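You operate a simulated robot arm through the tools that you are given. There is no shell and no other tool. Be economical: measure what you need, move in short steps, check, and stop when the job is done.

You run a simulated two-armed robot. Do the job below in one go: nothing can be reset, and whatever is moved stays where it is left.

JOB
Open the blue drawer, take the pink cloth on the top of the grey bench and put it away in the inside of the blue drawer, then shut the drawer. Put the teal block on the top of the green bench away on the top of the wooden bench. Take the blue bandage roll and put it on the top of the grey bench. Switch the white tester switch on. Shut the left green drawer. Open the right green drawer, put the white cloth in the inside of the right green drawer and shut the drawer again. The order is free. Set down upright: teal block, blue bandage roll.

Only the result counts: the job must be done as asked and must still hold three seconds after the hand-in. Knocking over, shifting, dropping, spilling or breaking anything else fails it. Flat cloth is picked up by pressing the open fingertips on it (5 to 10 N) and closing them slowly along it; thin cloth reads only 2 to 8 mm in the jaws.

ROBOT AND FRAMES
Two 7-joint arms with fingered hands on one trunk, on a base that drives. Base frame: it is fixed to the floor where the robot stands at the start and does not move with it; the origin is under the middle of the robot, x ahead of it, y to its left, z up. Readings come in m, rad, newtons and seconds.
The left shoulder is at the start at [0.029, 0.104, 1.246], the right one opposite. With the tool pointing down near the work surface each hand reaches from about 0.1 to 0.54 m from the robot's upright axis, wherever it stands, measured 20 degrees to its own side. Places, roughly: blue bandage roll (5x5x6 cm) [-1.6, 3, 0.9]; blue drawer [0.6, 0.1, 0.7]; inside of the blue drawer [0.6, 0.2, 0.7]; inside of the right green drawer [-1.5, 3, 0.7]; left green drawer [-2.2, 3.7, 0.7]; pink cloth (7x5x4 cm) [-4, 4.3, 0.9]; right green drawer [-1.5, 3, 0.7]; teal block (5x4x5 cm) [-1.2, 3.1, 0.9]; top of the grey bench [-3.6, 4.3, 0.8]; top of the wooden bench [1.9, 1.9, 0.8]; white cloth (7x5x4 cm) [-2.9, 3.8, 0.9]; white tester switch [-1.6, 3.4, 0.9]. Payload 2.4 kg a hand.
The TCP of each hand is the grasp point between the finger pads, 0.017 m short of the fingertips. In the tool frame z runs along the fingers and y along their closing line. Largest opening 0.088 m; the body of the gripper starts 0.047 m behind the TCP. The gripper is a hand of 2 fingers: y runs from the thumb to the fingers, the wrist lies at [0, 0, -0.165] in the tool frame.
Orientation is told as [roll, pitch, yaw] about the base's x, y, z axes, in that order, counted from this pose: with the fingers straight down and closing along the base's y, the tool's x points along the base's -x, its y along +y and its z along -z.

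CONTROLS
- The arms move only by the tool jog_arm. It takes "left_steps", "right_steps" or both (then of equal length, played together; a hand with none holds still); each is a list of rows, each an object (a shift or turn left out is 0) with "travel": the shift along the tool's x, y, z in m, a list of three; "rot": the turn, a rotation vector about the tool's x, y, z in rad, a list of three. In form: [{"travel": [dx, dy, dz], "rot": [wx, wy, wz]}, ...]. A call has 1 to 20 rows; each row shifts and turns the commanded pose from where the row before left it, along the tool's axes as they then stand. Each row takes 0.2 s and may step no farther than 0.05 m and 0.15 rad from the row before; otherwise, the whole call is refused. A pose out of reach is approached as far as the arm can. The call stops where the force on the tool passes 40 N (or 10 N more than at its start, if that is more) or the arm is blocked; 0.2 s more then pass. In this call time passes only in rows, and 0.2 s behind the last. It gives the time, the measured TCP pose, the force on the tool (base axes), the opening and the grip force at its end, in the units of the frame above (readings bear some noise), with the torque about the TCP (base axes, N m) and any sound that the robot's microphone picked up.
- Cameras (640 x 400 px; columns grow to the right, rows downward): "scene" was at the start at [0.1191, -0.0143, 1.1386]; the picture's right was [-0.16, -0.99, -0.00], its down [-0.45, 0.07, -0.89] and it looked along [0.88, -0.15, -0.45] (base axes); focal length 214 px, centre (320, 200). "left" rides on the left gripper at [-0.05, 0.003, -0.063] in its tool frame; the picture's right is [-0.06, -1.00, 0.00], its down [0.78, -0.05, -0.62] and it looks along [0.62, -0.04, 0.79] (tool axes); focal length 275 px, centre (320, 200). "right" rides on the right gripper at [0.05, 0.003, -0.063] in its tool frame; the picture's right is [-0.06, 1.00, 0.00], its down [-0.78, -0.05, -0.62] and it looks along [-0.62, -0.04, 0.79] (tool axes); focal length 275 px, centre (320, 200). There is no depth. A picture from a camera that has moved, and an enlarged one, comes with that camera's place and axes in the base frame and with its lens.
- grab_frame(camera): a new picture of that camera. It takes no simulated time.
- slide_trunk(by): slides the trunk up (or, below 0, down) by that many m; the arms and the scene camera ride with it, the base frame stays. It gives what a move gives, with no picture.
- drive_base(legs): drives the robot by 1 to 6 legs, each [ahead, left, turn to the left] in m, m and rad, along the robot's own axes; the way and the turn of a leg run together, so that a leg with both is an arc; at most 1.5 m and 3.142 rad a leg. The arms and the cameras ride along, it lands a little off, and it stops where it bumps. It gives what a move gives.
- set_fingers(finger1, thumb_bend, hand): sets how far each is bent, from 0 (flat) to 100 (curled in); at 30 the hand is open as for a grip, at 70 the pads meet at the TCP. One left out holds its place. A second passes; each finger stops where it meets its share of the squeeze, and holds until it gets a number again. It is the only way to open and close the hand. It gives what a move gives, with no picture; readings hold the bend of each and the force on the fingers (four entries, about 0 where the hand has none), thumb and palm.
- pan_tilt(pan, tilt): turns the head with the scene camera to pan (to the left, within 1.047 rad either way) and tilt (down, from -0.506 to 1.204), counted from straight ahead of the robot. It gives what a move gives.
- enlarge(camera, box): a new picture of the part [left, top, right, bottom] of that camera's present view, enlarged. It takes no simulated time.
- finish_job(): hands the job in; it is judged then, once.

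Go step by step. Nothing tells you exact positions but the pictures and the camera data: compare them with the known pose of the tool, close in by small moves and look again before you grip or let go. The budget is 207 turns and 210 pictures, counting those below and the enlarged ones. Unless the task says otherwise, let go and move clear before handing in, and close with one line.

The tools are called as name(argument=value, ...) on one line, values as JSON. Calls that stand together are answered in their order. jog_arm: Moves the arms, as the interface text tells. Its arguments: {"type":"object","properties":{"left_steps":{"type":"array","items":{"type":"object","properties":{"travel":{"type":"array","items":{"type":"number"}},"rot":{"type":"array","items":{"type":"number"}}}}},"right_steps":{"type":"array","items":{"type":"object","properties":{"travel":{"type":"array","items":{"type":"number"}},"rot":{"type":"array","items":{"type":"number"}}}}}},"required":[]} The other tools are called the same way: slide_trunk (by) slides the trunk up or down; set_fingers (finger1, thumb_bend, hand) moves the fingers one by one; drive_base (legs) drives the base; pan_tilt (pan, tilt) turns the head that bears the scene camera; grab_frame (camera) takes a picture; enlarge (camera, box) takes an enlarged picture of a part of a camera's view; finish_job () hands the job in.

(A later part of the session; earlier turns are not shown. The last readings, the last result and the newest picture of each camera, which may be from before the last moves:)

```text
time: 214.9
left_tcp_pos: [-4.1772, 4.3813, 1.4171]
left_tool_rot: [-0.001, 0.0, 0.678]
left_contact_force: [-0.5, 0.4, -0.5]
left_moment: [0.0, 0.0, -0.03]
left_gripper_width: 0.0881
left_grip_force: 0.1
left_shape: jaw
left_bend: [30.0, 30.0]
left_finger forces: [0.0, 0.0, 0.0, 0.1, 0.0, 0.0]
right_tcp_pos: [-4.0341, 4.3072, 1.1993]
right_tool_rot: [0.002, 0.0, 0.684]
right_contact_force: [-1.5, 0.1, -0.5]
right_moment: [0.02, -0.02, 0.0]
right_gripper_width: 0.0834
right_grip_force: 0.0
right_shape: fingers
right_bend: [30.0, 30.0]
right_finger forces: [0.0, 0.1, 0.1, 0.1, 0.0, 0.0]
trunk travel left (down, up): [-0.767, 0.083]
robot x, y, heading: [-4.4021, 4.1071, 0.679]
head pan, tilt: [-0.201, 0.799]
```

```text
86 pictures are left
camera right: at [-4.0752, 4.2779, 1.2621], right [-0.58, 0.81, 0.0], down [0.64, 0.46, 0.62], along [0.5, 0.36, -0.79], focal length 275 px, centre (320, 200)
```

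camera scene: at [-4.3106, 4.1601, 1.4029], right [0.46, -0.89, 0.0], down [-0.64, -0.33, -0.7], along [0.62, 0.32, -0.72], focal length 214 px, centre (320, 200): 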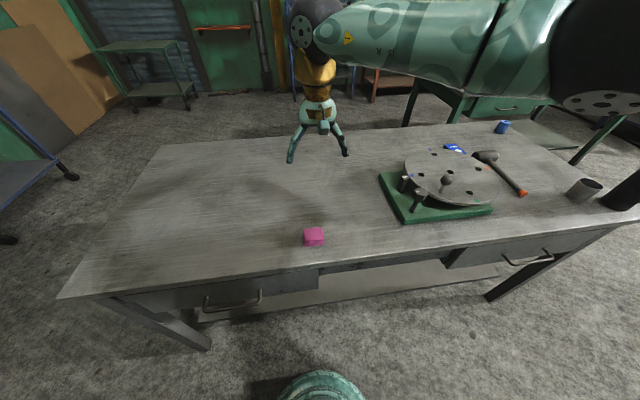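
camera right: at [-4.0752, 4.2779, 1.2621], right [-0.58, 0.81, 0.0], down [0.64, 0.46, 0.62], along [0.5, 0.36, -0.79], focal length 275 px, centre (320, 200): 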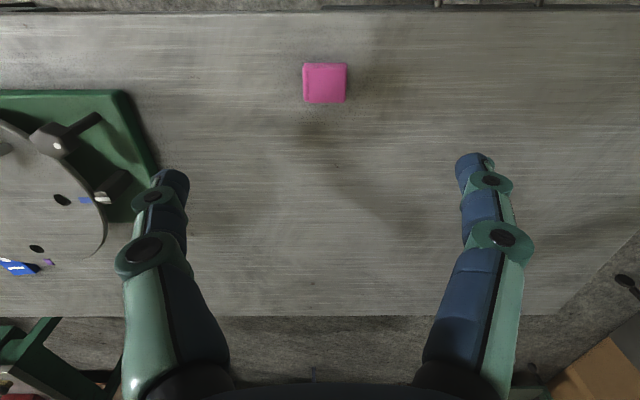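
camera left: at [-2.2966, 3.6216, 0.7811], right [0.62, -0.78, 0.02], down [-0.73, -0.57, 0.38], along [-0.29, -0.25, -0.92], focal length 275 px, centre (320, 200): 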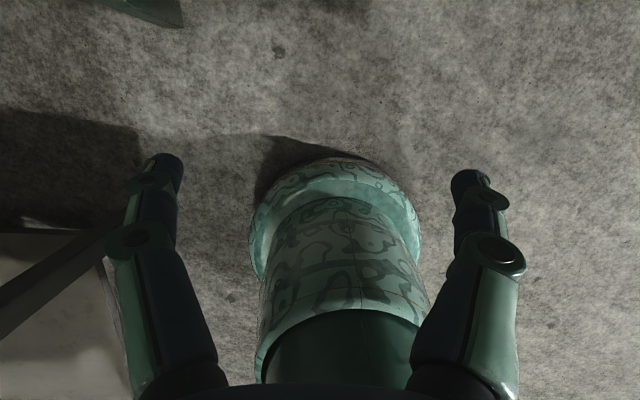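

The pink cloth is right in front at about (-4.0, 4.34). I lower the trunk, move over it, and check the alignment.

slide_trunk(by=-0.2)

jog_arm(right_steps=[{"travel": [-0.025, 0.002, 0.02]}, {"travel": [-0.0245, 0.002, 0.02]}, {"travel": [0, 0, 0.02]}])

grab_frame(camera="right")

```text
time: 217.1
left_tcp_pos: [-4.1772, 4.3809, 1.2184]
left_tool_rot: [-0.003, -0.002, 0.677]
left_contact_force: [-0.3, 1.1, 0.5]
left_moment: [0.02, -0.02, -0.02]
left_gripper_width: 0.0879
left_grip_force: 0.0
left_shape: jaw
left_bend: [30.0, 30.0]
left_finger forces: [0.1, 0.0, 0.1, 0.0, 0.0, 0.0]
right_tcp_pos: [-4.0344, 4.3067, 0.9989]
right_tool_rot: [0.001, -0.001, 0.684]
right_contact_force: [0.0, 0.1, 0.1]
right_moment: [-0.05, -0.01, -0.01]
right_gripper_width: 0.0834
right_grip_force: 0.0
right_shape: fingers
right_bend: [30.0, 30.0]
right_finger forces: [0.0, 0.0, 0.1, 0.0, 0.0, 0.0]
trunk travel left (down, up): [-0.567, 0.283]
robot x, y, heading: [-4.4013, 4.11, 0.673]
head pan, tilt: [-0.201, 0.799]
```

```text
time: 217.9
left_tcp_pos: [-4.1766, 4.382, 1.2182]
left_tool_rot: [-0.001, -0.001, 0.677]
left_contact_force: [-0.2, -0.6, 0.6]
left_moment: [0.03, 0.0, 0.02]
left_gripper_width: 0.0881
left_grip_force: 0.0
left_shape: jaw
left_bend: [30.0, 30.0]
left_finger forces: [0.0, 0.0, 0.0, 0.0, 0.1, 0.1]
right_tcp_pos: [-4.0012, 4.3391, 0.9391]
right_tool_rot: [0.001, -0.001, 0.685]
right_contact_force: [0.5, -0.1, -0.8]
right_moment: [0.01, -0.03, -0.01]
right_gripper_width: 0.0836
right_grip_force: 0.1
right_shape: fingers
right_bend: [30.0, 30.0]
right_finger forces: [0.0, 0.0, 0.0, 0.0, 0.0, 0.1]
trunk travel left (down, up): [-0.567, 0.283]
robot x, y, heading: [-4.4048, 4.1055, 0.679]
head pan, tilt: [-0.201, 0.799]
```

```text
85 pictures are left
camera right: at [-4.0405, 4.3116, 1.0031], right [-0.58, 0.81, 0.0], down [0.64, 0.46, 0.62], along [0.5, 0.36, -0.79], focal length 275 px, centre (320, 200)
```

right: 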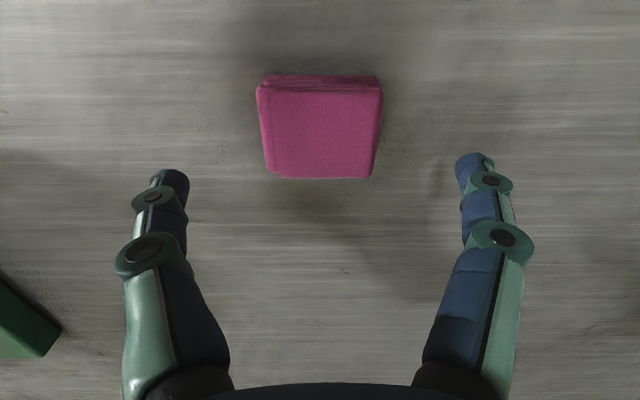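

Perfectly centred. I descend and close on the pink cloth.

jog_arm(right_steps=[{"travel": [0, 0, 0.025]}, {"travel": [0, 0, 0.025]}, {"travel": [0, 0, 0.016]}])

set_fingers(hand="right", finger1=60, thumb_bend=60)

jog_arm(right_steps=[{"travel": [0, 0, -0.015]}, {"travel": [0, 0, -0.045]}, {"travel": [0, 0, -0.045]}])

grab_frame(camera="right")

```text
time: 218.7
left_tcp_pos: [-4.1775, 4.3819, 1.2185]
left_tool_rot: [-0.004, 0.0, 0.675]
left_contact_force: [0.6, -0.4, 0.0]
left_moment: [0.03, -0.01, -0.03]
left_gripper_width: 0.088
left_grip_force: 0.1
left_shape: jaw
left_bend: [30.0, 30.0]
left_finger forces: [0.1, 0.0, 0.1, 0.0, 0.1, 0.0]
right_tcp_pos: [-4.0049, 4.3358, 0.8948]
right_tool_rot: [0.002, -0.001, 0.684]
right_contact_force: [-0.2, 0.1, 0.5]
right_moment: [-0.01, 0.01, -0.05]
right_gripper_width: 0.0835
right_grip_force: 0.1
right_shape: fingers
right_bend: [30.0, 30.0]
right_finger forces: [0.0, 0.0, 0.0, 0.0, 0.0, 0.0]
right hand out of reach, approached as far as the arm can: row 2, 3
trunk travel left (down, up): [-0.567, 0.283]
robot x, y, heading: [-4.4014, 4.1076, 0.674]
head pan, tilt: [-0.201, 0.799]
```

```text
time: 219.7
left_tcp_pos: [-4.1772, 4.3807, 1.2168]
left_tool_rot: [-0.001, -0.002, 0.678]
left_contact_force: [0.8, -0.5, -0.3]
left_moment: [0.02, -0.05, -0.01]
left_gripper_width: 0.0877
left_grip_force: 0.0
left_shape: jaw
left_bend: [30.0, 30.0]
left_finger forces: [0.1, 0.0, 0.0, 0.0, 0.1, 0.0]
right_tcp_pos: [-4.005, 4.3342, 0.8951]
right_tool_rot: [0.003, 0.001, 0.684]
right_contact_force: [0.8, -0.4, 0.0]
right_moment: [0.01, -0.01, -0.03]
right_gripper_width: 0.053
right_grip_force: 7.7
right_shape: fingers
right_bend: [43.0, 52.0]
right_finger forces: [7.7, 0.0, 0.0, 0.0, 7.8, 0.0]
trunk travel left (down, up): [-0.567, 0.283]
robot x, y, heading: [-4.407, 4.105, 0.681]
head pan, tilt: [-0.201, 0.799]
```

```text
time: 220.5
left_tcp_pos: [-4.177, 4.3813, 1.2168]
left_tool_rot: [-0.003, 0.0, 0.678]
left_contact_force: [0.4, 0.2, 0.0]
left_moment: [0.03, -0.02, -0.01]
left_gripper_width: 0.0876
left_grip_force: 0.1
left_shape: jaw
left_bend: [30.0, 30.0]
left_finger forces: [0.0, 0.0, 0.0, 0.0, 0.1, 0.0]
right_tcp_pos: [-4.0031, 4.3357, 0.9981]
right_tool_rot: [0.0, 0.001, 0.683]
right_contact_force: [0.6, -0.1, 0.2]
right_moment: [-0.03, 0.0, -0.01]
right_gripper_width: 0.053
right_grip_force: 7.9
right_shape: fingers
right_bend: [43.0, 52.0]
right_finger forces: [7.8, 0.0, 0.0, 0.0, 7.7, 0.0]
trunk travel left (down, up): [-0.567, 0.283]
robot x, y, heading: [-4.4009, 4.1018, 0.676]
head pan, tilt: [-0.201, 0.799]
```

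```text
84 pictures are left
camera right: at [-4.0431, 4.307, 1.062], right [-0.58, 0.81, 0.0], down [0.64, 0.46, 0.62], along [0.5, 0.36, -0.79], focal length 275 px, centre (320, 200)
```

right: 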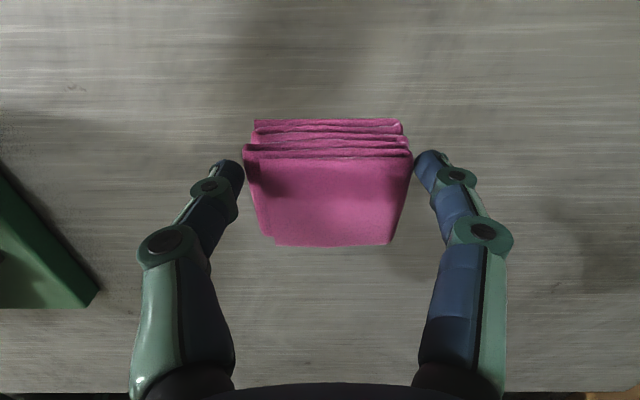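

The pink cloth is held. I firm the grip slightly, raise the trunk, and retrace the way out of the corridor, facing outward.

set_fingers(hand="right", finger1=63, thumb_bend=63)

slide_trunk(by=0.2)

drive_base(legs=[[0, 0, -1.6]])

pan_tilt(pan=0.0, tilt=0.6)

grab_frame(camera="scene")

```text
time: 221.5
left_tcp_pos: [-4.1774, 4.382, 1.2182]
left_tool_rot: [-0.002, 0.0, 0.679]
left_contact_force: [0.2, 0.5, -0.2]
left_moment: [-0.02, 0.01, 0.0]
left_gripper_width: 0.0877
left_grip_force: 0.1
left_shape: jaw
left_bend: [30.0, 30.0]
left_finger forces: [0.0, 0.1, 0.0, 0.0, 0.0, 0.1]
right_tcp_pos: [-4.0028, 4.3364, 0.9993]
right_tool_rot: [0.002, 0.0, 0.686]
right_contact_force: [-0.4, -0.1, -0.7]
right_moment: [-0.02, 0.0, -0.02]
right_gripper_width: 0.053
right_grip_force: 7.0
right_shape: fingers
right_bend: [40.0, 55.0]
right_finger forces: [7.7, 0.0, 0.0, 0.0, 7.6, 0.0]
trunk travel left (down, up): [-0.567, 0.283]
robot x, y, heading: [-4.3999, 4.105, 0.678]
head pan, tilt: [-0.201, 0.799]
```

```text
time: 223.7
left_tcp_pos: [-4.1778, 4.3816, 1.4175]
left_tool_rot: [-0.002, 0.0, 0.677]
left_contact_force: [-0.1, 0.4, -0.1]
left_moment: [0.05, -0.01, -0.01]
left_gripper_width: 0.0878
left_grip_force: 0.1
left_shape: jaw
left_bend: [30.0, 30.0]
left_finger forces: [0.0, 0.0, 0.0, 0.1, 0.0, 0.0]
right_tcp_pos: [-4.004, 4.3355, 1.1999]
right_tool_rot: [0.002, 0.0, 0.683]
right_contact_force: [-0.5, -0.9, -0.5]
right_moment: [-0.02, -0.03, 0.02]
right_gripper_width: 0.0532
right_grip_force: 7.6
right_shape: fingers
right_bend: [40.0, 55.0]
right_finger forces: [7.6, 0.1, 0.0, 0.0, 7.6, 0.0]
trunk travel left (down, up): [-0.767, 0.083]
robot x, y, heading: [-4.4031, 4.1062, 0.679]
head pan, tilt: [-0.201, 0.799]
```

```text
time: 228.0
left_tcp_pos: [-4.134, 3.872, 1.4179]
left_tool_rot: [-0.001, 0.0, -0.921]
left_contact_force: [-0.7, -0.4, -0.1]
left_moment: [0.0, 0.01, 0.01]
left_gripper_width: 0.0879
left_grip_force: 0.0
left_shape: jaw
left_bend: [30.0, 30.0]
left_finger forces: [0.0, 0.1, 0.1, 0.0, 0.0, 0.0]
right_tcp_pos: [-4.183, 3.7007, 1.1999]
right_tool_rot: [0.002, 0.0, -0.915]
right_contact_force: [0.9, 0.8, -0.8]
right_moment: [-0.03, 0.0, -0.01]
right_gripper_width: 0.053
right_grip_force: 7.8
right_shape: fingers
right_bend: [40.0, 55.0]
right_finger forces: [7.5, 0.0, 0.0, 0.0, 7.5, 0.0]
trunk travel left (down, up): [-0.767, 0.083]
robot x, y, heading: [-4.4016, 4.1045, -0.922]
head pan, tilt: [-0.201, 0.799]
```

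```text
time: 228.7
left_tcp_pos: [-4.133, 3.872, 1.4173]
left_tool_rot: [-0.002, 0.0, -0.923]
left_contact_force: [-0.2, 0.0, 0.3]
left_moment: [-0.01, 0.02, 0.01]
left_gripper_width: 0.0879
left_grip_force: 0.1
left_shape: jaw
left_bend: [30.0, 30.0]
left_finger forces: [0.0, 0.0, 0.0, 0.0, 0.0, 0.0]
right_tcp_pos: [-4.184, 3.7007, 1.1997]
right_tool_rot: [0.001, -0.001, -0.914]
right_contact_force: [0.1, 0.5, -0.4]
right_moment: [-0.01, 0.05, 0.01]
right_gripper_width: 0.0527
right_grip_force: 7.6
right_shape: fingers
right_bend: [40.0, 55.0]
right_finger forces: [7.5, 0.0, 0.1, 0.0, 7.5, 0.1]
trunk travel left (down, up): [-0.767, 0.083]
robot x, y, heading: [-4.4008, 4.1033, -0.919]
head pan, tilt: [0.0, 0.6]
```

```text
83 pictures are left
camera scene: at [-4.3332, 4.0151, 1.4197], right [-0.8, -0.61, 0.0], down [-0.34, 0.45, -0.82], along [0.5, -0.66, -0.57], focal length 214 px, centre (320, 200)
```

scene: 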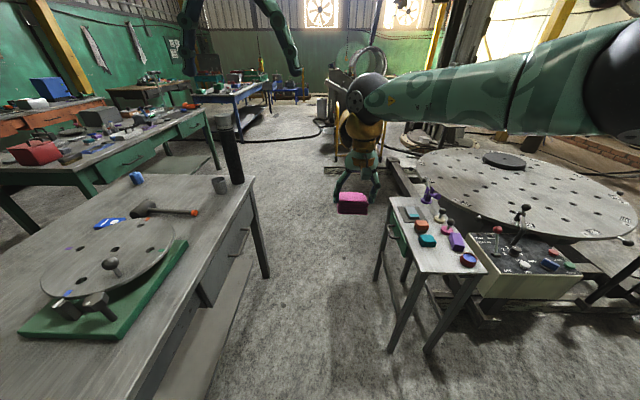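

The way is clear. I drive out of the corridor and across to the green bench front.

drive_base(legs=[[1.5, 0, 0], [1.26, 0.65, 0], [1.4, -0.09, 0]])

grab_frame(camera="scene")

```text
time: 249.6
left_tcp_pos: [-1.0695, 0.9483, 1.4177]
left_tool_rot: [-0.001, -0.002, -0.869]
left_contact_force: [0.3, -0.2, -0.5]
left_moment: [0.0, 0.03, -0.02]
left_gripper_width: 0.0878
left_grip_force: 0.1
left_shape: jaw
left_bend: [30.0, 30.0]
left_finger forces: [0.0, 0.0, 0.0, 0.0, 0.0, 0.0]
right_tcp_pos: [-1.1106, 0.7727, 1.1994]
right_tool_rot: [0.001, 0.0, -0.863]
right_contact_force: [0.3, -0.1, -0.7]
right_moment: [-0.03, 0.01, 0.0]
right_gripper_width: 0.0529
right_grip_force: 7.7
right_shape: fingers
right_bend: [40.0, 55.0]
right_finger forces: [7.4, 0.1, 0.1, 0.0, 7.4, 0.0]
trunk travel left (down, up): [-0.767, 0.083]
robot x, y, heading: [-1.3548, 1.163, -0.873]
head pan, tilt: [0.0, 0.6]
```

```text
82 pictures are left
camera scene: at [-1.2762, 1.0793, 1.4197], right [-0.76, -0.65, 0.0], down [-0.37, 0.43, -0.82], along [0.53, -0.63, -0.57], focal length 214 px, centre (320, 200)
```

scene: 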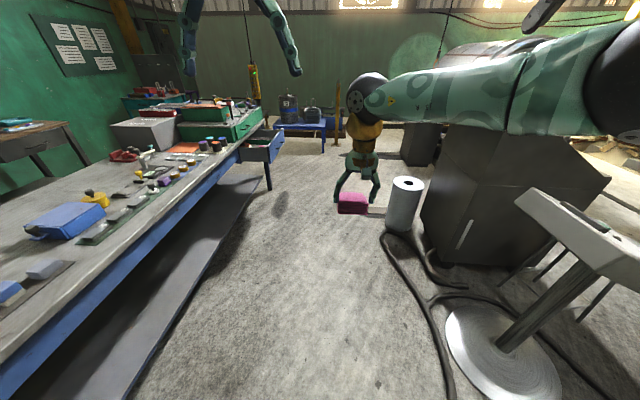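

The open blue drawer is ahead on the left. I drive to its standoff and turn to face it.

drive_base(legs=[[1.2, -0.14, 0], [0.62, -0.08, 0], [0, 0, 1.49]])

pan_tilt(pan=-0.1, tilt=0.7)

grab_frame(camera="scene")

```text
time: 262.5
left_tcp_pos: [-0.0962, -0.1132, 1.4183]
left_tool_rot: [-0.002, 0.0, 0.614]
left_contact_force: [0.3, 0.1, 0.1]
left_moment: [0.03, 0.04, 0.0]
left_gripper_width: 0.0878
left_grip_force: 0.1
left_shape: jaw
left_bend: [30.0, 30.0]
left_finger forces: [0.0, 0.0, 0.0, 0.1, 0.0, 0.0]
right_tcp_pos: [0.0739, -0.1706, 1.1989]
right_tool_rot: [0.003, 0.001, 0.619]
right_contact_force: [0.7, 0.3, -0.8]
right_moment: [0.02, 0.01, 0.03]
right_gripper_width: 0.053
right_grip_force: 7.8
right_shape: fingers
right_bend: [40.0, 55.0]
right_finger forces: [7.5, 0.1, 0.0, 0.0, 7.5, 0.0]
trunk travel left (down, up): [-0.767, 0.083]
robot x, y, heading: [-0.3389, -0.3754, 0.615]
head pan, tilt: [0.0, 0.6]
```

```text
time: 263.1
left_tcp_pos: [-0.0965, -0.1145, 1.4174]
left_tool_rot: [-0.003, -0.001, 0.615]
left_contact_force: [-0.3, 0.2, 0.6]
left_moment: [-0.02, -0.01, -0.01]
left_gripper_width: 0.088
left_grip_force: 0.1
left_shape: jaw
left_bend: [30.0, 30.0]
left_finger forces: [0.0, 0.1, 0.0, 0.0, 0.1, 0.0]
right_tcp_pos: [0.0738, -0.1694, 1.2001]
right_tool_rot: [0.002, 0.001, 0.621]
right_contact_force: [0.5, 0.1, 0.5]
right_moment: [0.0, -0.01, -0.02]
right_gripper_width: 0.053
right_grip_force: 7.4
right_shape: fingers
right_bend: [40.0, 55.0]
right_finger forces: [7.6, 0.0, 0.1, 0.1, 7.6, 0.0]
trunk travel left (down, up): [-0.767, 0.083]
robot x, y, heading: [-0.3417, -0.3757, 0.615]
head pan, tilt: [-0.099, 0.7]
```

```text
81 pictures are left
camera scene: at [-0.2437, -0.317, 1.4112], right [0.49, -0.87, 0.0], down [-0.56, -0.32, -0.77], along [0.67, 0.38, -0.64], focal length 214 px, centre (320, 200)
```

scene: 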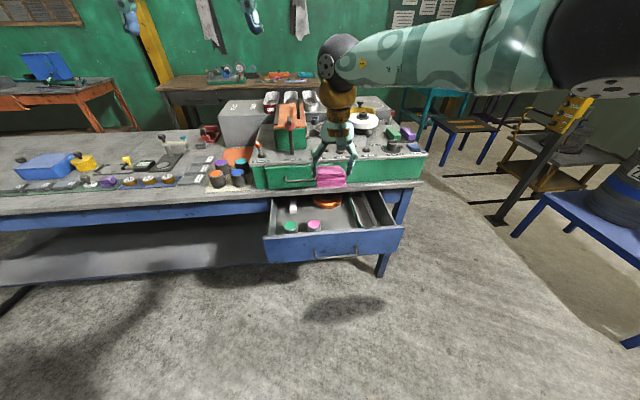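

The brown bench straight behind this one is probably the wooden bench. I drive in, pull the hand over the free front right part of the drawer, and look down.

jog_arm(right_steps=[{"travel": [0.03, -0.022, 0]}, {"travel": [0.03, -0.023, 0]}, {"travel": [0.028, -0.023, 0]}])

drive_base(legs=[[0.34, -0.02, 0]])

grab_frame(camera="right")

grab_frame(camera="scene")

```text
time: 263.9
left_tcp_pos: [-0.0966, -0.1156, 1.4182]
left_tool_rot: [-0.002, -0.002, 0.614]
left_contact_force: [0.1, 0.8, -0.3]
left_moment: [0.0, 0.01, 0.01]
left_gripper_width: 0.0878
left_grip_force: 0.1
left_shape: jaw
left_bend: [30.0, 30.0]
left_finger forces: [0.1, 0.1, 0.1, 0.0, 0.1, 0.1]
right_tcp_pos: [0.0419, -0.2803, 1.1968]
right_tool_rot: [0.001, 0.0, 0.621]
right_contact_force: [-0.1, -1.2, 0.0]
right_moment: [-0.01, 0.02, 0.01]
right_gripper_width: 0.053
right_grip_force: 7.9
right_shape: fingers
right_bend: [40.0, 55.0]
right_finger forces: [7.5, 0.1, 0.0, 0.0, 7.6, 0.2]
trunk travel left (down, up): [-0.767, 0.083]
robot x, y, heading: [-0.34, -0.3732, 0.617]
head pan, tilt: [-0.099, 0.7]
```

```text
time: 266.2
left_tcp_pos: [0.1974, 0.0653, 1.4164]
left_tool_rot: [-0.001, 0.0, 0.606]
left_contact_force: [0.5, 0.6, -0.2]
left_moment: [0.0, 0.0, -0.05]
left_gripper_width: 0.088
left_grip_force: 0.1
left_shape: jaw
left_bend: [30.0, 30.0]
left_finger forces: [0.0, 0.1, 0.0, 0.0, 0.0, 0.1]
right_tcp_pos: [0.3344, -0.0998, 1.1973]
right_tool_rot: [0.0, -0.001, 0.614]
right_contact_force: [0.3, 0.6, -0.4]
right_moment: [-0.02, -0.01, 0.02]
right_gripper_width: 0.0525
right_grip_force: 8.0
right_shape: fingers
right_bend: [40.0, 55.0]
right_finger forces: [7.5, 0.0, 0.1, 0.0, 7.5, 0.1]
trunk travel left (down, up): [-0.767, 0.083]
robot x, y, heading: [-0.0505, -0.1944, 0.606]
head pan, tilt: [-0.099, 0.7]
```

```text
80 pictures are left
camera right: at [0.2926, -0.1257, 1.2602], right [-0.52, 0.85, 0.0], down [0.67, 0.41, 0.62], along [0.53, 0.33, -0.79], focal length 275 px, centre (320, 200)
```

right: 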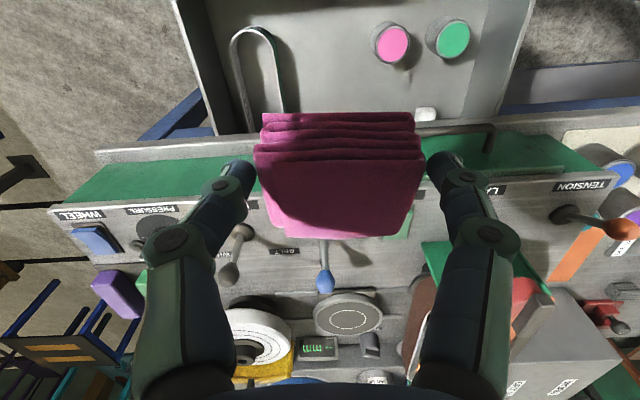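

```text
79 pictures are left
camera scene: at [0.0486, -0.1368, 1.4111], right [0.49, -0.87, 0.0], down [-0.56, -0.32, -0.76], along [0.67, 0.37, -0.64], focal length 214 px, centre (320, 200)
```

scene: 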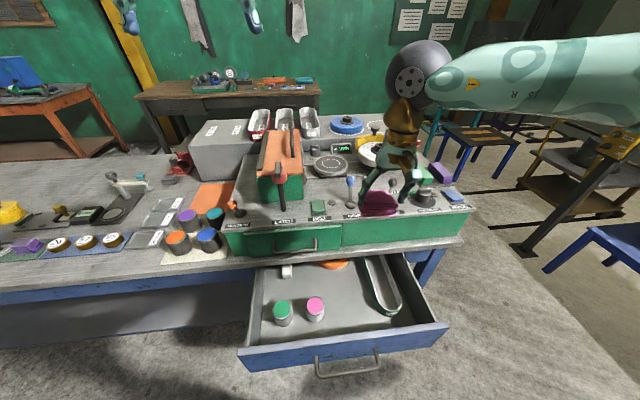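

The hand is over the gap between the tray and the pink can. I lower the trunk 30 cm, nudge 8 mm left, and check again before going into the drawer.

slide_trunk(by=-0.3)

jog_arm(right_steps=[{"travel": [-0.015, 0.007, 0.02]}, {"travel": [0, 0, 0.03]}])

grab_frame(camera="right")

grab_frame(camera="scene")

```text
time: 269.2
left_tcp_pos: [0.1965, 0.0654, 1.1179]
left_tool_rot: [0.0, -0.001, 0.608]
left_contact_force: [0.4, 0.2, 0.2]
left_moment: [-0.05, 0.02, 0.0]
left_gripper_width: 0.088
left_grip_force: 0.1
left_shape: jaw
left_bend: [30.0, 30.0]
left_finger forces: [0.1, 0.0, 0.1, 0.0, 0.0, 0.0]
right_tcp_pos: [0.3336, -0.0994, 0.8967]
right_tool_rot: [0.0, 0.001, 0.613]
right_contact_force: [1.0, 0.2, -0.5]
right_moment: [-0.03, -0.03, -0.05]
right_gripper_width: 0.0532
right_grip_force: 7.1
right_shape: fingers
right_bend: [40.0, 55.0]
right_finger forces: [7.5, 0.0, 0.0, 0.0, 7.5, 0.0]
trunk travel left (down, up): [-0.467, 0.383]
robot x, y, heading: [-0.0463, -0.1903, 0.606]
head pan, tilt: [-0.099, 0.7]
```

```text
time: 269.8
left_tcp_pos: [0.1978, 0.065, 1.1169]
left_tool_rot: [-0.001, 0.001, 0.607]
left_contact_force: [0.4, 0.1, 0.3]
left_moment: [-0.01, 0.02, 0.01]
left_gripper_width: 0.0878
left_grip_force: 0.0
left_shape: jaw
left_bend: [30.0, 30.0]
left_finger forces: [0.0, 0.1, 0.0, 0.1, 0.0, 0.0]
right_tcp_pos: [0.3434, -0.0838, 0.8472]
right_tool_rot: [0.002, 0.0, 0.614]
right_contact_force: [0.6, 0.2, 0.0]
right_moment: [-0.05, 0.04, 0.01]
right_gripper_width: 0.0526
right_grip_force: 7.2
right_shape: fingers
right_bend: [40.0, 55.0]
right_finger forces: [7.4, 0.0, 0.0, 0.0, 7.4, 0.0]
trunk travel left (down, up): [-0.467, 0.383]
robot x, y, heading: [-0.0506, -0.1961, 0.608]
head pan, tilt: [-0.099, 0.7]
```

```text
78 pictures are left
camera right: at [0.3005, -0.1105, 0.9101], right [-0.53, 0.85, 0.0], down [0.67, 0.41, 0.62], along [0.53, 0.33, -0.79], focal length 275 px, centre (320, 200)
```

right: 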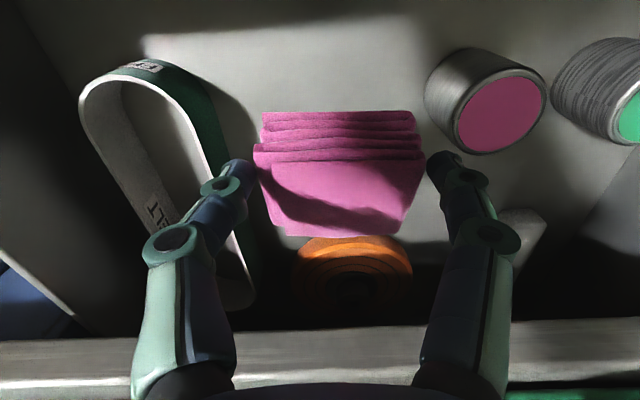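

```text
77 pictures are left
camera scene: at [0.0499, -0.1358, 1.1103], right [0.49, -0.87, 0.0], down [-0.56, -0.31, -0.76], along [0.67, 0.37, -0.64], focal length 214 px, centre (320, 200)
```

scene: 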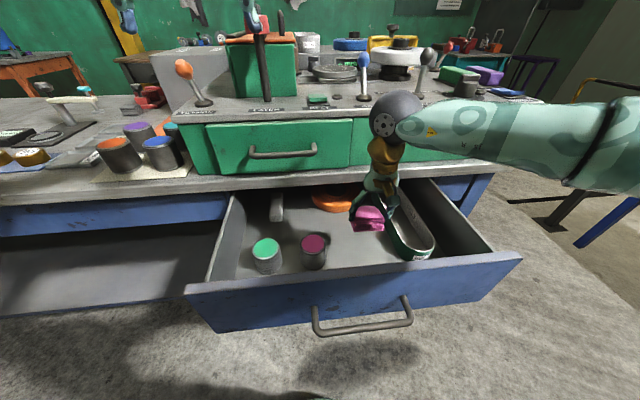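

Clear on both sides. I lower into the drawer until the cloth touches the floor.

jog_arm(right_steps=[{"travel": [0, 0, 0.035]}, {"travel": [0, 0, 0.035]}, {"travel": [0, 0, 0.025]}, {"travel": [0, 0, 0.01]}, {"travel": [0, 0, 0.006]}])

grab_frame(camera="right")

```text
time: 271.0
left_tcp_pos: [0.1966, 0.0652, 1.1186]
left_tool_rot: [-0.002, 0.0, 0.607]
left_contact_force: [0.0, -0.3, -0.3]
left_moment: [-0.01, -0.01, -0.01]
left_gripper_width: 0.0879
left_grip_force: 0.0
left_shape: jaw
left_bend: [30.0, 30.0]
left_finger forces: [0.0, 0.0, 0.1, 0.0, 0.0, 0.0]
right_tcp_pos: [0.3424, -0.0848, 0.7356]
right_tool_rot: [0.002, 0.001, 0.614]
right_contact_force: [-0.1, -0.2, -0.8]
right_moment: [0.0, -0.02, 0.01]
right_gripper_width: 0.0529
right_grip_force: 8.1
right_shape: fingers
right_bend: [40.0, 55.0]
right_finger forces: [7.4, 0.0, 0.1, 0.1, 7.4, 0.0]
trunk travel left (down, up): [-0.467, 0.383]
robot x, y, heading: [-0.0473, -0.1926, 0.607]
head pan, tilt: [-0.099, 0.7]
```

```text
76 pictures are left
camera right: at [0.2997, -0.1116, 0.7992], right [-0.53, 0.85, 0.0], down [0.67, 0.41, 0.62], along [0.53, 0.33, -0.79], focal length 275 px, centre (320, 200)
```

right: 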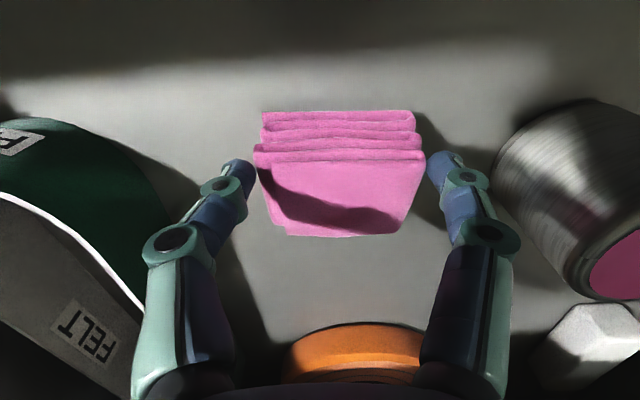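

jog_arm(right_steps=[{"travel": [0, 0, 0.005]}, {"travel": [0, 0, 0.004]}, {"travel": [0, 0, 0.003]}, {"travel": [0, 0, 0.003]}])

```text
time: 272.0
left_tcp_pos: [0.1961, 0.064, 1.1178]
left_tool_rot: [-0.002, -0.001, 0.609]
left_contact_force: [0.3, -0.8, 0.1]
left_moment: [-0.04, 0.0, -0.01]
left_gripper_width: 0.088
left_grip_force: 0.1
left_shape: jaw
left_bend: [30.0, 30.0]
left_finger forces: [0.0, 0.0, 0.1, 0.0, 0.0, 0.0]
right_tcp_pos: [0.3416, -0.0857, 0.721]
right_tool_rot: [0.003, -0.002, 0.615]
right_contact_force: [0.9, -1.2, 10.1]
right_moment: [-0.01, -0.02, -0.03]
right_gripper_width: 0.0529
right_grip_force: 7.3
right_shape: fingers
right_bend: [40.0, 56.0]
right_finger forces: [6.7, 0.0, 0.0, 0.1, 8.2, 0.1]
trunk travel left (down, up): [-0.467, 0.383]
robot x, y, heading: [-0.0469, -0.1907, 0.613]
head pan, tilt: [-0.099, 0.7]
```

The cloth is on the drawer floor (10 N). I ease off, open, and lift out.

jog_arm(right_steps=[{"travel": [0, 0, -0.003]}])

set_fingers(hand="right", finger1=30, thumb_bend=38)

jog_arm(right_steps=[{"travel": [0, 0, -0.03]}, {"travel": [0, 0, -0.045]}, {"travel": [0, 0, -0.045]}])

grab_frame(camera="right")

```text
time: 272.4
left_tcp_pos: [0.1953, 0.0642, 1.1182]
left_tool_rot: [-0.003, 0.001, 0.608]
left_contact_force: [0.0, -0.3, 0.1]
left_moment: [0.02, 0.03, 0.0]
left_gripper_width: 0.0876
left_grip_force: 0.0
left_shape: jaw
left_bend: [30.0, 30.0]
left_finger forces: [0.0, 0.1, 0.0, 0.0, 0.0, 0.1]
right_tcp_pos: [0.3415, -0.0853, 0.7244]
right_tool_rot: [0.001, 0.001, 0.613]
right_contact_force: [-0.4, -0.8, 0.7]
right_moment: [-0.01, -0.04, -0.04]
right_gripper_width: 0.0532
right_grip_force: 7.6
right_shape: fingers
right_bend: [40.0, 56.0]
right_finger forces: [7.6, 0.0, 0.0, 0.0, 7.8, 0.0]
trunk travel left (down, up): [-0.467, 0.383]
robot x, y, heading: [-0.0458, -0.1962, 0.607]
head pan, tilt: [-0.099, 0.7]
```

```text
time: 273.4
left_tcp_pos: [0.1961, 0.0643, 1.1179]
left_tool_rot: [-0.002, 0.002, 0.608]
left_contact_force: [0.6, 0.3, -0.8]
left_moment: [0.03, 0.01, 0.03]
left_gripper_width: 0.0878
left_grip_force: 0.1
left_shape: jaw
left_bend: [30.0, 30.0]
left_finger forces: [0.1, 0.0, 0.1, 0.1, 0.0, 0.0]
right_tcp_pos: [0.342, -0.0859, 0.7238]
right_tool_rot: [0.003, 0.0, 0.614]
right_contact_force: [0.2, -0.9, 0.1]
right_moment: [0.03, -0.04, 0.02]
right_gripper_width: 0.075
right_grip_force: 0.1
right_shape: fingers
right_bend: [30.0, 38.0]
right_finger forces: [0.0, 0.0, 0.0, 0.0, 0.0, 0.0]
trunk travel left (down, up): [-0.467, 0.383]
robot x, y, heading: [-0.051, -0.1934, 0.607]
head pan, tilt: [-0.099, 0.7]
```

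```text
time: 274.2
left_tcp_pos: [0.1966, 0.065, 1.1177]
left_tool_rot: [-0.001, 0.0, 0.607]
left_contact_force: [0.1, -0.1, -0.2]
left_moment: [-0.01, -0.01, -0.03]
left_gripper_width: 0.0879
left_grip_force: 0.1
left_shape: jaw
left_bend: [30.0, 30.0]
left_finger forces: [0.0, 0.0, 0.0, 0.0, 0.0, 0.0]
right_tcp_pos: [0.3423, -0.0866, 0.8451]
right_tool_rot: [0.002, 0.0, 0.612]
right_contact_force: [0.0, 0.7, -0.6]
right_moment: [-0.02, -0.01, 0.04]
right_gripper_width: 0.0747
right_grip_force: 0.1
right_shape: fingers
right_bend: [30.0, 38.0]
right_finger forces: [0.0, 0.0, 0.0, 0.1, 0.0, 0.0]
trunk travel left (down, up): [-0.467, 0.383]
robot x, y, heading: [-0.0499, -0.1939, 0.609]
head pan, tilt: [-0.099, 0.7]
```

```text
75 pictures are left
camera right: at [0.2996, -0.1122, 0.9081], right [-0.52, 0.85, 0.0], down [0.67, 0.41, 0.62], along [0.53, 0.32, -0.79], focal length 275 px, centre (320, 200)
```

right: 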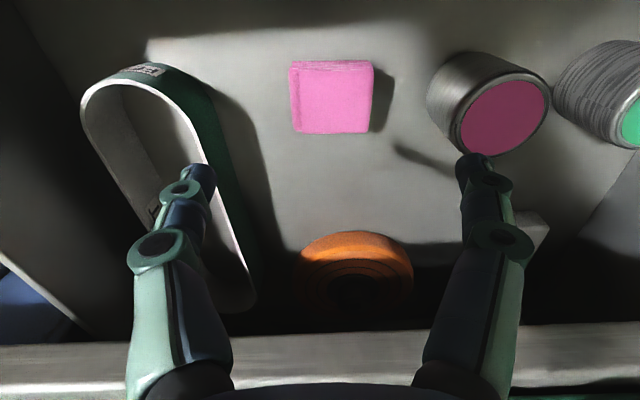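

The pink cloth lies in the drawer. I bring the hand back over the front edge to in front of the handle bar.

jog_arm(right_steps=[{"travel": [0, 0, -0.02]}, {"travel": [0.047, 0.011, 0]}, {"travel": [0.047, 0.011, 0]}, {"travel": [0.047, 0.011, 0]}, {"travel": [0.047, 0.011, 0]}, {"travel": [0.017, 0.0, 0]}])

set_fingers(hand="right", finger1=30, thumb_bend=30)

grab_frame(camera="right")

```text
time: 275.6
left_tcp_pos: [0.1972, 0.0658, 1.1186]
left_tool_rot: [-0.002, -0.002, 0.608]
left_contact_force: [0.4, 0.5, 0.2]
left_moment: [-0.03, 0.0, -0.01]
left_gripper_width: 0.0877
left_grip_force: 0.0
left_shape: jaw
left_bend: [30.0, 30.0]
left_finger forces: [0.0, 0.0, 0.0, 0.1, 0.1, 0.1]
right_tcp_pos: [0.1502, -0.1655, 0.864]
right_tool_rot: [0.001, -0.002, 0.614]
right_contact_force: [-0.3, -0.4, -0.7]
right_moment: [0.01, 0.0, -0.03]
right_gripper_width: 0.0747
right_grip_force: 0.0
right_shape: fingers
right_bend: [30.0, 38.0]
right_finger forces: [0.0, 0.0, 0.1, 0.0, 0.0, 0.0]
trunk travel left (down, up): [-0.467, 0.383]
robot x, y, heading: [-0.0497, -0.1955, 0.609]
head pan, tilt: [-0.099, 0.7]
```

```text
time: 276.6
left_tcp_pos: [0.1965, 0.0649, 1.1184]
left_tool_rot: [-0.001, 0.001, 0.607]
left_contact_force: [0.5, -0.2, 0.2]
left_moment: [-0.04, 0.01, 0.02]
left_gripper_width: 0.088
left_grip_force: 0.0
left_shape: jaw
left_bend: [30.0, 30.0]
left_finger forces: [0.0, 0.1, 0.1, 0.0, 0.0, 0.0]
right_tcp_pos: [0.1495, -0.1648, 0.8642]
right_tool_rot: [0.002, 0.0, 0.614]
right_contact_force: [-1.4, -0.2, 0.6]
right_moment: [0.03, 0.02, 0.03]
right_gripper_width: 0.0836
right_grip_force: 0.1
right_shape: fingers
right_bend: [30.0, 30.0]
right_finger forces: [0.0, 0.0, 0.1, 0.0, 0.0, 0.1]
trunk travel left (down, up): [-0.467, 0.383]
robot x, y, heading: [-0.0505, -0.1958, 0.608]
head pan, tilt: [-0.099, 0.7]
```

```text
74 pictures are left
camera right: at [0.1074, -0.1923, 0.9269], right [-0.52, 0.85, 0.0], down [0.67, 0.41, 0.62], along [0.53, 0.33, -0.79], focal length 275 px, centre (320, 200)
```

right: 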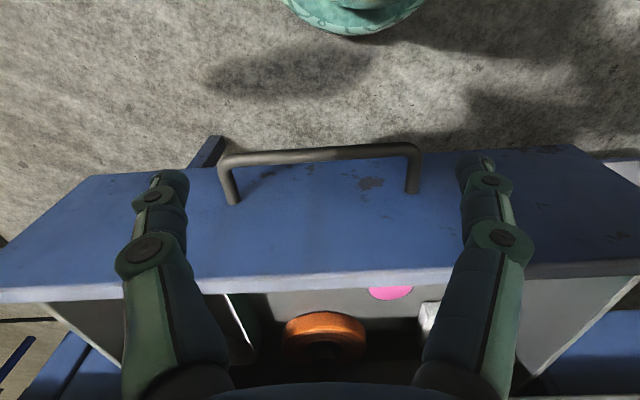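

The bar is 6.5 cm ahead of the fingers. I lower, tilt, and push the blue drawer shut.

slide_trunk(by=-0.06)

jog_arm(right_steps=[{"travel": [0, 0, 0.035]}, {"travel": [0, 0, 0.035]}, {"travel": [0, 0, 0.03]}, {"rot": [0, -0.15, 0]}, {"travel": [-0.0198, 0, 0.003]}, {"travel": [-0.0198, 0, 0.003]}, {"travel": [-0.0198, 0, 0.003]}, {"travel": [-0.0198, 0, 0.003]}, {"travel": [-0.0198, 0, 0.003]}, {"travel": [-0.0198, 0, 0.003]}, {"travel": [-0.0198, 0, 0.003]}, {"travel": [-0.0198, 0, 0.003]}, {"travel": [-0.0198, 0, 0.003]}, {"travel": [-0.0198, 0, 0.003]}, {"travel": [-0.0198, 0, 0.003]}])

grab_frame(camera="scene")

```text
time: 277.6
left_tcp_pos: [0.1963, 0.0645, 1.0584]
left_tool_rot: [-0.003, -0.002, 0.608]
left_contact_force: [-0.2, -0.2, -0.7]
left_moment: [0.0, -0.03, 0.02]
left_gripper_width: 0.0878
left_grip_force: 0.1
left_shape: jaw
left_bend: [30.0, 30.0]
left_finger forces: [0.0, 0.0, 0.0, 0.0, 0.1, 0.1]
right_tcp_pos: [0.15, -0.1682, 0.8039]
right_tool_rot: [0.0, 0.002, 0.615]
right_contact_force: [-0.1, 0.3, 0.1]
right_moment: [-0.05, -0.02, -0.01]
right_gripper_width: 0.0832
right_grip_force: 0.1
right_shape: fingers
right_bend: [30.0, 30.0]
right_finger forces: [0.0, 0.0, 0.0, 0.0, 0.0, 0.2]
trunk travel left (down, up): [-0.407, 0.443]
robot x, y, heading: [-0.0489, -0.1954, 0.607]
head pan, tilt: [-0.099, 0.7]
```

```text
time: 280.8
left_tcp_pos: [0.197, 0.064, 1.0578]
left_tool_rot: [-0.003, -0.001, 0.607]
left_contact_force: [0.2, 0.5, 0.8]
left_moment: [-0.04, 0.0, 0.01]
left_gripper_width: 0.088
left_grip_force: 0.0
left_shape: jaw
left_bend: [30.0, 30.0]
left_finger forces: [0.1, 0.1, 0.1, 0.0, 0.1, 0.0]
right_tcp_pos: [0.3458, -0.0325, 0.7075]
right_tool_rot: [0.001, -0.151, 0.614]
right_contact_force: [-0.4, 0.0, -0.7]
right_moment: [0.0, 0.01, -0.01]
right_gripper_width: 0.0839
right_grip_force: 0.0
right_shape: fingers
right_bend: [30.0, 30.0]
right_finger forces: [0.1, 0.1, 0.0, 0.1, 0.0, 0.1]
right hand out of reach, approached as far as the arm can: row 4
trunk travel left (down, up): [-0.407, 0.443]
robot x, y, heading: [-0.0415, -0.1955, 0.608]
head pan, tilt: [-0.099, 0.7]
```

```text
73 pictures are left
camera scene: at [0.051, -0.135, 1.0499], right [0.49, -0.87, 0.0], down [-0.56, -0.31, -0.76], along [0.67, 0.37, -0.64], focal length 214 px, centre (320, 200)
```

scene: 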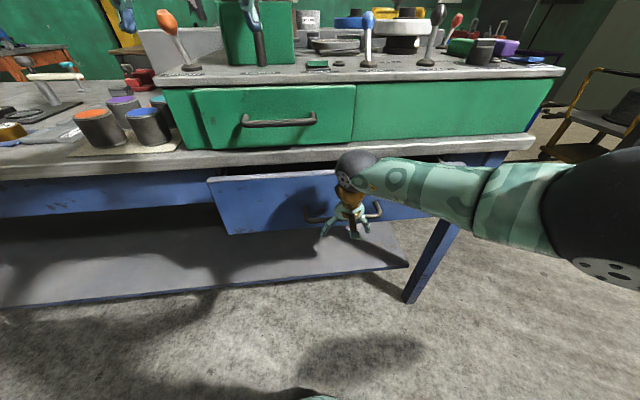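

It's nearly closed, so I keep pushing until it stops.

jog_arm(right_steps=[{"travel": [-0.0148, 0, 0.0023]}, {"travel": [-0.0148, 0, 0.0023]}, {"travel": [-0.0099, 0, 0.0015]}, {"travel": [-0.0099, 0, 0.0015]}, {"travel": [-0.0099, 0, 0.0015]}])

grab_frame(camera="scene")

```text
time: 281.9
left_tcp_pos: [0.1951, 0.0633, 1.0582]
left_tool_rot: [-0.003, -0.003, 0.608]
left_contact_force: [-0.3, -0.4, 1.1]
left_moment: [-0.01, -0.02, 0.01]
left_gripper_width: 0.0878
left_grip_force: 0.0
left_shape: jaw
left_bend: [30.0, 30.0]
left_finger forces: [0.0, 0.0, 0.1, 0.0, 0.1, 0.0]
right_tcp_pos: [0.3849, -0.006, 0.7041]
right_tool_rot: [-0.001, -0.13, 0.614]
right_contact_force: [-17.8, -13.1, 10.0]
right_moment: [0.41, -0.42, 0.29]
right_gripper_width: 0.0876
right_grip_force: 10.8
right_shape: fingers
right_bend: [30.0, 30.0]
right_finger forces: [13.4, 0.0, 0.0, 0.1, 7.3, 0.0]
trunk travel left (down, up): [-0.407, 0.443]
robot x, y, heading: [-0.0454, -0.1949, 0.611]
head pan, tilt: [-0.099, 0.7]
stopped in row 5 (right hand): the force on the tool passed its limit at 47 N (the readings are from after the stop); the commanded pose is now the measured one
```

```text
72 pictures are left
camera scene: at [0.0488, -0.1368, 1.0503], right [0.49, -0.87, 0.0], down [-0.56, -0.31, -0.77], along [0.67, 0.37, -0.64], focal length 214 px, centre (320, 200)
```

scene: 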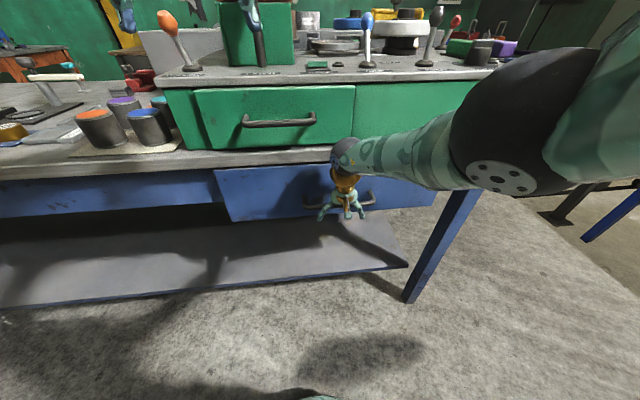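

The blue drawer is shut. I retract, raise the arm and trunk, and drive to the gap between the blue and green benches for the teal block.

jog_arm(right_steps=[{"travel": [0.0396, 0, -0.006]}, {"travel": [0.0396, 0, -0.006]}, {"travel": [0.0396, 0, -0.006]}, {"travel": [0.0396, 0, -0.006]}, {"rot": [0, 0.13, 0]}, {"travel": [0, 0, -0.045]}, {"travel": [0, 0, -0.045]}, {"travel": [0, 0, -0.045]}, {"travel": [0, 0, -0.045]}])

enlarge(camera="scene", box=[180, 120, 500, 320])

slide_trunk(by=0.3)

drive_base(legs=[[-0.3, 0, 0], [0, 0, 1.57], [1.3, 0, 0], [1.1, -0.3, 0]])

pan_tilt(pan=-0.6, tilt=0.6)

grab_frame(camera="scene")

```text
time: 283.9
left_tcp_pos: [0.1964, 0.0649, 1.0587]
left_tool_rot: [0.0, -0.001, 0.607]
left_contact_force: [-0.3, 0.2, 0.6]
left_moment: [0.0, -0.01, 0.01]
left_gripper_width: 0.088
left_grip_force: 0.1
left_shape: jaw
left_bend: [30.0, 30.0]
left_finger forces: [0.0, 0.1, 0.1, 0.1, 0.0, 0.0]
right_tcp_pos: [0.2562, -0.0988, 0.8849]
right_tool_rot: [0.0, -0.004, 0.613]
right_contact_force: [-0.2, 0.0, -0.4]
right_moment: [-0.01, 0.03, 0.0]
right_gripper_width: 0.0842
right_grip_force: 0.0
right_shape: fingers
right_bend: [30.0, 30.0]
right_finger forces: [0.2, 0.0, 0.0, 0.0, 0.1, 0.0]
trunk travel left (down, up): [-0.407, 0.443]
robot x, y, heading: [-0.0484, -0.1895, 0.609]
head pan, tilt: [-0.099, 0.7]
```

```text
2.00 times, centred on (340, 220) of scene
camera zoom: at [0.0507, -0.1355, 1.0499], right [0.49, -0.87, 0.0], down [-0.56, -0.31, -0.76], along [0.67, 0.37, -0.64], focal length 429 px, centre (280, 160)
```

zoom: 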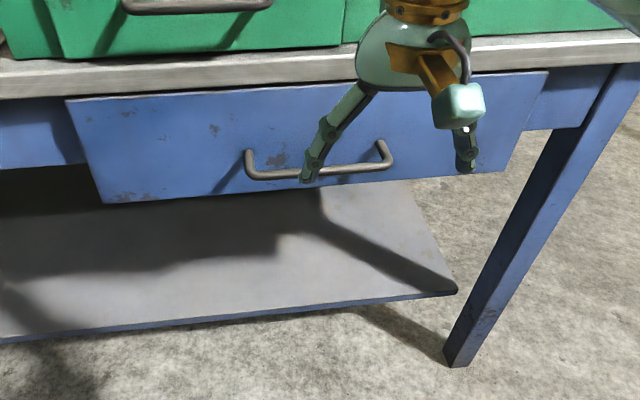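

```text
time: 286.9
left_tcp_pos: [0.1955, 0.0661, 1.358]
left_tool_rot: [-0.002, 0.001, 0.608]
left_contact_force: [0.8, 0.4, 0.0]
left_moment: [0.01, -0.03, 0.0]
left_gripper_width: 0.0882
left_grip_force: 0.0
left_shape: jaw
left_bend: [30.0, 30.0]
left_finger forces: [0.0, 0.0, 0.0, 0.0, 0.0, 0.1]
right_tcp_pos: [0.2539, -0.0962, 1.1883]
right_tool_rot: [0.001, -0.004, 0.615]
right_contact_force: [1.8, -0.4, 0.0]
right_moment: [0.02, -0.01, 0.01]
right_gripper_width: 0.084
right_grip_force: 0.0
right_shape: fingers
right_bend: [30.0, 30.0]
right_finger forces: [0.0, 0.0, 0.1, 0.0, 0.0, 0.0]
trunk travel left (down, up): [-0.707, 0.143]
robot x, y, heading: [-0.0493, -0.1931, 0.607]
head pan, tilt: [-0.099, 0.7]
```

```text
time: 304.4
left_tcp_pos: [-1.7111, 2.0067, 1.3576]
left_tool_rot: [-0.002, -0.001, 2.206]
left_contact_force: [0.3, -0.3, -0.2]
left_moment: [0.01, 0.03, 0.02]
left_gripper_width: 0.0877
left_grip_force: 0.1
left_shape: jaw
left_bend: [30.0, 30.0]
left_finger forces: [0.0, 0.0, 0.0, 0.0, 0.2, 0.0]
right_tcp_pos: [-1.5507, 2.0716, 1.1872]
right_tool_rot: [-0.001, -0.005, 2.211]
right_contact_force: [-0.1, 0.8, -0.1]
right_moment: [-0.03, 0.01, -0.01]
right_gripper_width: 0.084
right_grip_force: 0.2
right_shape: fingers
right_bend: [30.0, 30.0]
right_finger forces: [0.0, 0.0, 0.0, 0.0, 0.0, 0.0]
trunk travel left (down, up): [-0.707, 0.143]
robot x, y, heading: [-1.4405, 1.7681, 2.205]
head pan, tilt: [-0.099, 0.7]
```

```text
time: 305.3
left_tcp_pos: [-1.7105, 2.0072, 1.3576]
left_tool_rot: [-0.002, -0.001, 2.207]
left_contact_force: [0.2, -0.4, -0.3]
left_moment: [0.0, 0.0, 0.01]
left_gripper_width: 0.0878
left_grip_force: 0.1
left_shape: jaw
left_bend: [30.0, 30.0]
left_finger forces: [0.1, 0.0, 0.0, 0.1, 0.0, 0.1]
right_tcp_pos: [-1.55, 2.0699, 1.1865]
right_tool_rot: [0.0, -0.004, 2.211]
right_contact_force: [-0.7, 0.0, 0.2]
right_moment: [0.0, 0.03, -0.02]
right_gripper_width: 0.0841
right_grip_force: 0.0
right_shape: fingers
right_bend: [30.0, 30.0]
right_finger forces: [0.0, 0.1, 0.1, 0.1, 0.0, 0.1]
trunk travel left (down, up): [-0.707, 0.143]
robot x, y, heading: [-1.4449, 1.7698, 2.208]
head pan, tilt: [-0.6, 0.6]
```

```text
70 pictures are left
camera scene: at [-1.4632, 1.8799, 1.3597], right [1.0, 0.04, 0.0], down [0.02, -0.56, -0.82], along [-0.03, 0.82, -0.57], focal length 214 px, centre (320, 200)
```

scene: 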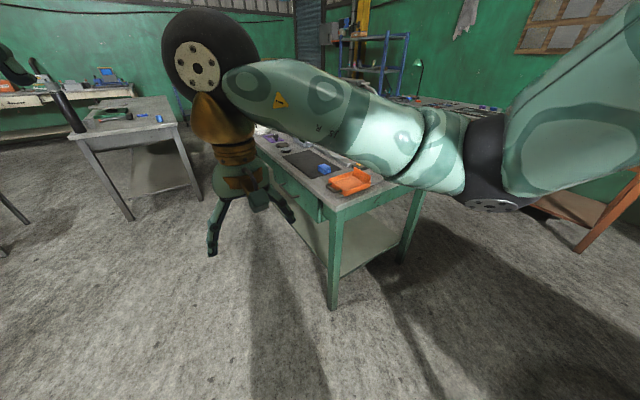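

The green bench's right end is at l of about 2.92 and the teal block about 0.3 m inside it. I drive into the gap in front of that end, facing it, and look for the block and the lamp.

drive_base(legs=[[0.25, 0, -0.015], [0, -0.82, 0]])

pan_tilt(pan=0.1, tilt=0.6)

grab_frame(camera="scene")

grab_frame(camera="right")

```text
time: 311.1
left_tcp_pos: [-1.1984, 2.6837, 1.3563]
left_tool_rot: [-0.003, 0.0, 2.19]
left_contact_force: [-0.6, 0.3, 0.3]
left_moment: [0.0, -0.01, -0.02]
left_gripper_width: 0.0878
left_grip_force: 0.2
left_shape: jaw
left_bend: [30.0, 30.0]
left_finger forces: [0.0, 0.1, 0.0, 0.0, 0.0, 0.0]
right_tcp_pos: [-1.0378, 2.744, 1.187]
right_tool_rot: [0.001, -0.004, 2.197]
right_contact_force: [0.1, 0.4, 0.6]
right_moment: [0.01, -0.02, 0.0]
right_gripper_width: 0.0844
right_grip_force: 0.2
right_shape: fingers
right_bend: [30.0, 30.0]
right_finger forces: [0.1, 0.1, 0.1, 0.0, 0.0, 0.0]
trunk travel left (down, up): [-0.707, 0.143]
robot x, y, heading: [-0.9375, 2.4458, 2.193]
head pan, tilt: [-0.6, 0.6]
```

```text
time: 312.1
left_tcp_pos: [-1.1983, 2.6834, 1.3572]
left_tool_rot: [-0.004, 0.0, 2.191]
left_contact_force: [0.6, 0.7, 0.1]
left_moment: [0.0, -0.01, 0.0]
left_gripper_width: 0.0879
left_grip_force: 0.1
left_shape: jaw
left_bend: [30.0, 30.0]
left_finger forces: [0.0, 0.1, 0.0, 0.0, 0.0, 0.0]
right_tcp_pos: [-1.0369, 2.7437, 1.1873]
right_tool_rot: [0.0, -0.004, 2.197]
right_contact_force: [-0.3, 0.8, 0.5]
right_moment: [-0.02, -0.03, 0.01]
right_gripper_width: 0.0841
right_grip_force: 0.0
right_shape: fingers
right_bend: [30.0, 30.0]
right_finger forces: [0.1, 0.0, 0.1, 0.0, 0.0, 0.0]
trunk travel left (down, up): [-0.707, 0.143]
robot x, y, heading: [-0.9358, 2.4453, 2.196]
head pan, tilt: [0.099, 0.6]
```

```text
69 pictures are left
camera scene: at [-1.0091, 2.5306, 1.3598], right [0.75, 0.66, 0.0], down [0.37, -0.42, -0.82], along [-0.54, 0.62, -0.57], focal length 214 px, centre (320, 200)
```

scene: 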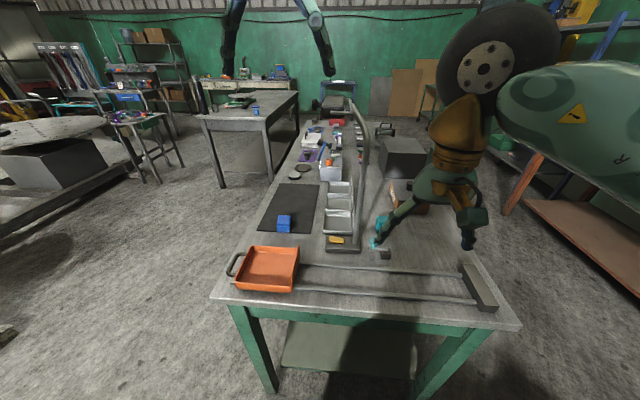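

```text
68 pictures are left
camera right: at [-1.0102, 2.702, 1.25], right [-0.85, -0.53, 0.0], down [-0.42, 0.66, 0.62], along [-0.33, 0.53, -0.78], focal length 275 px, centre (320, 200)
```

right: 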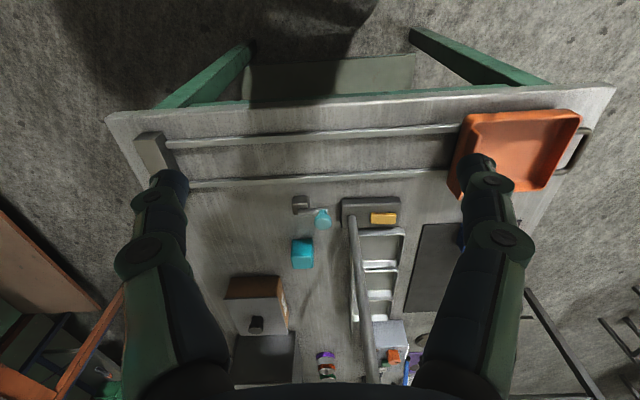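

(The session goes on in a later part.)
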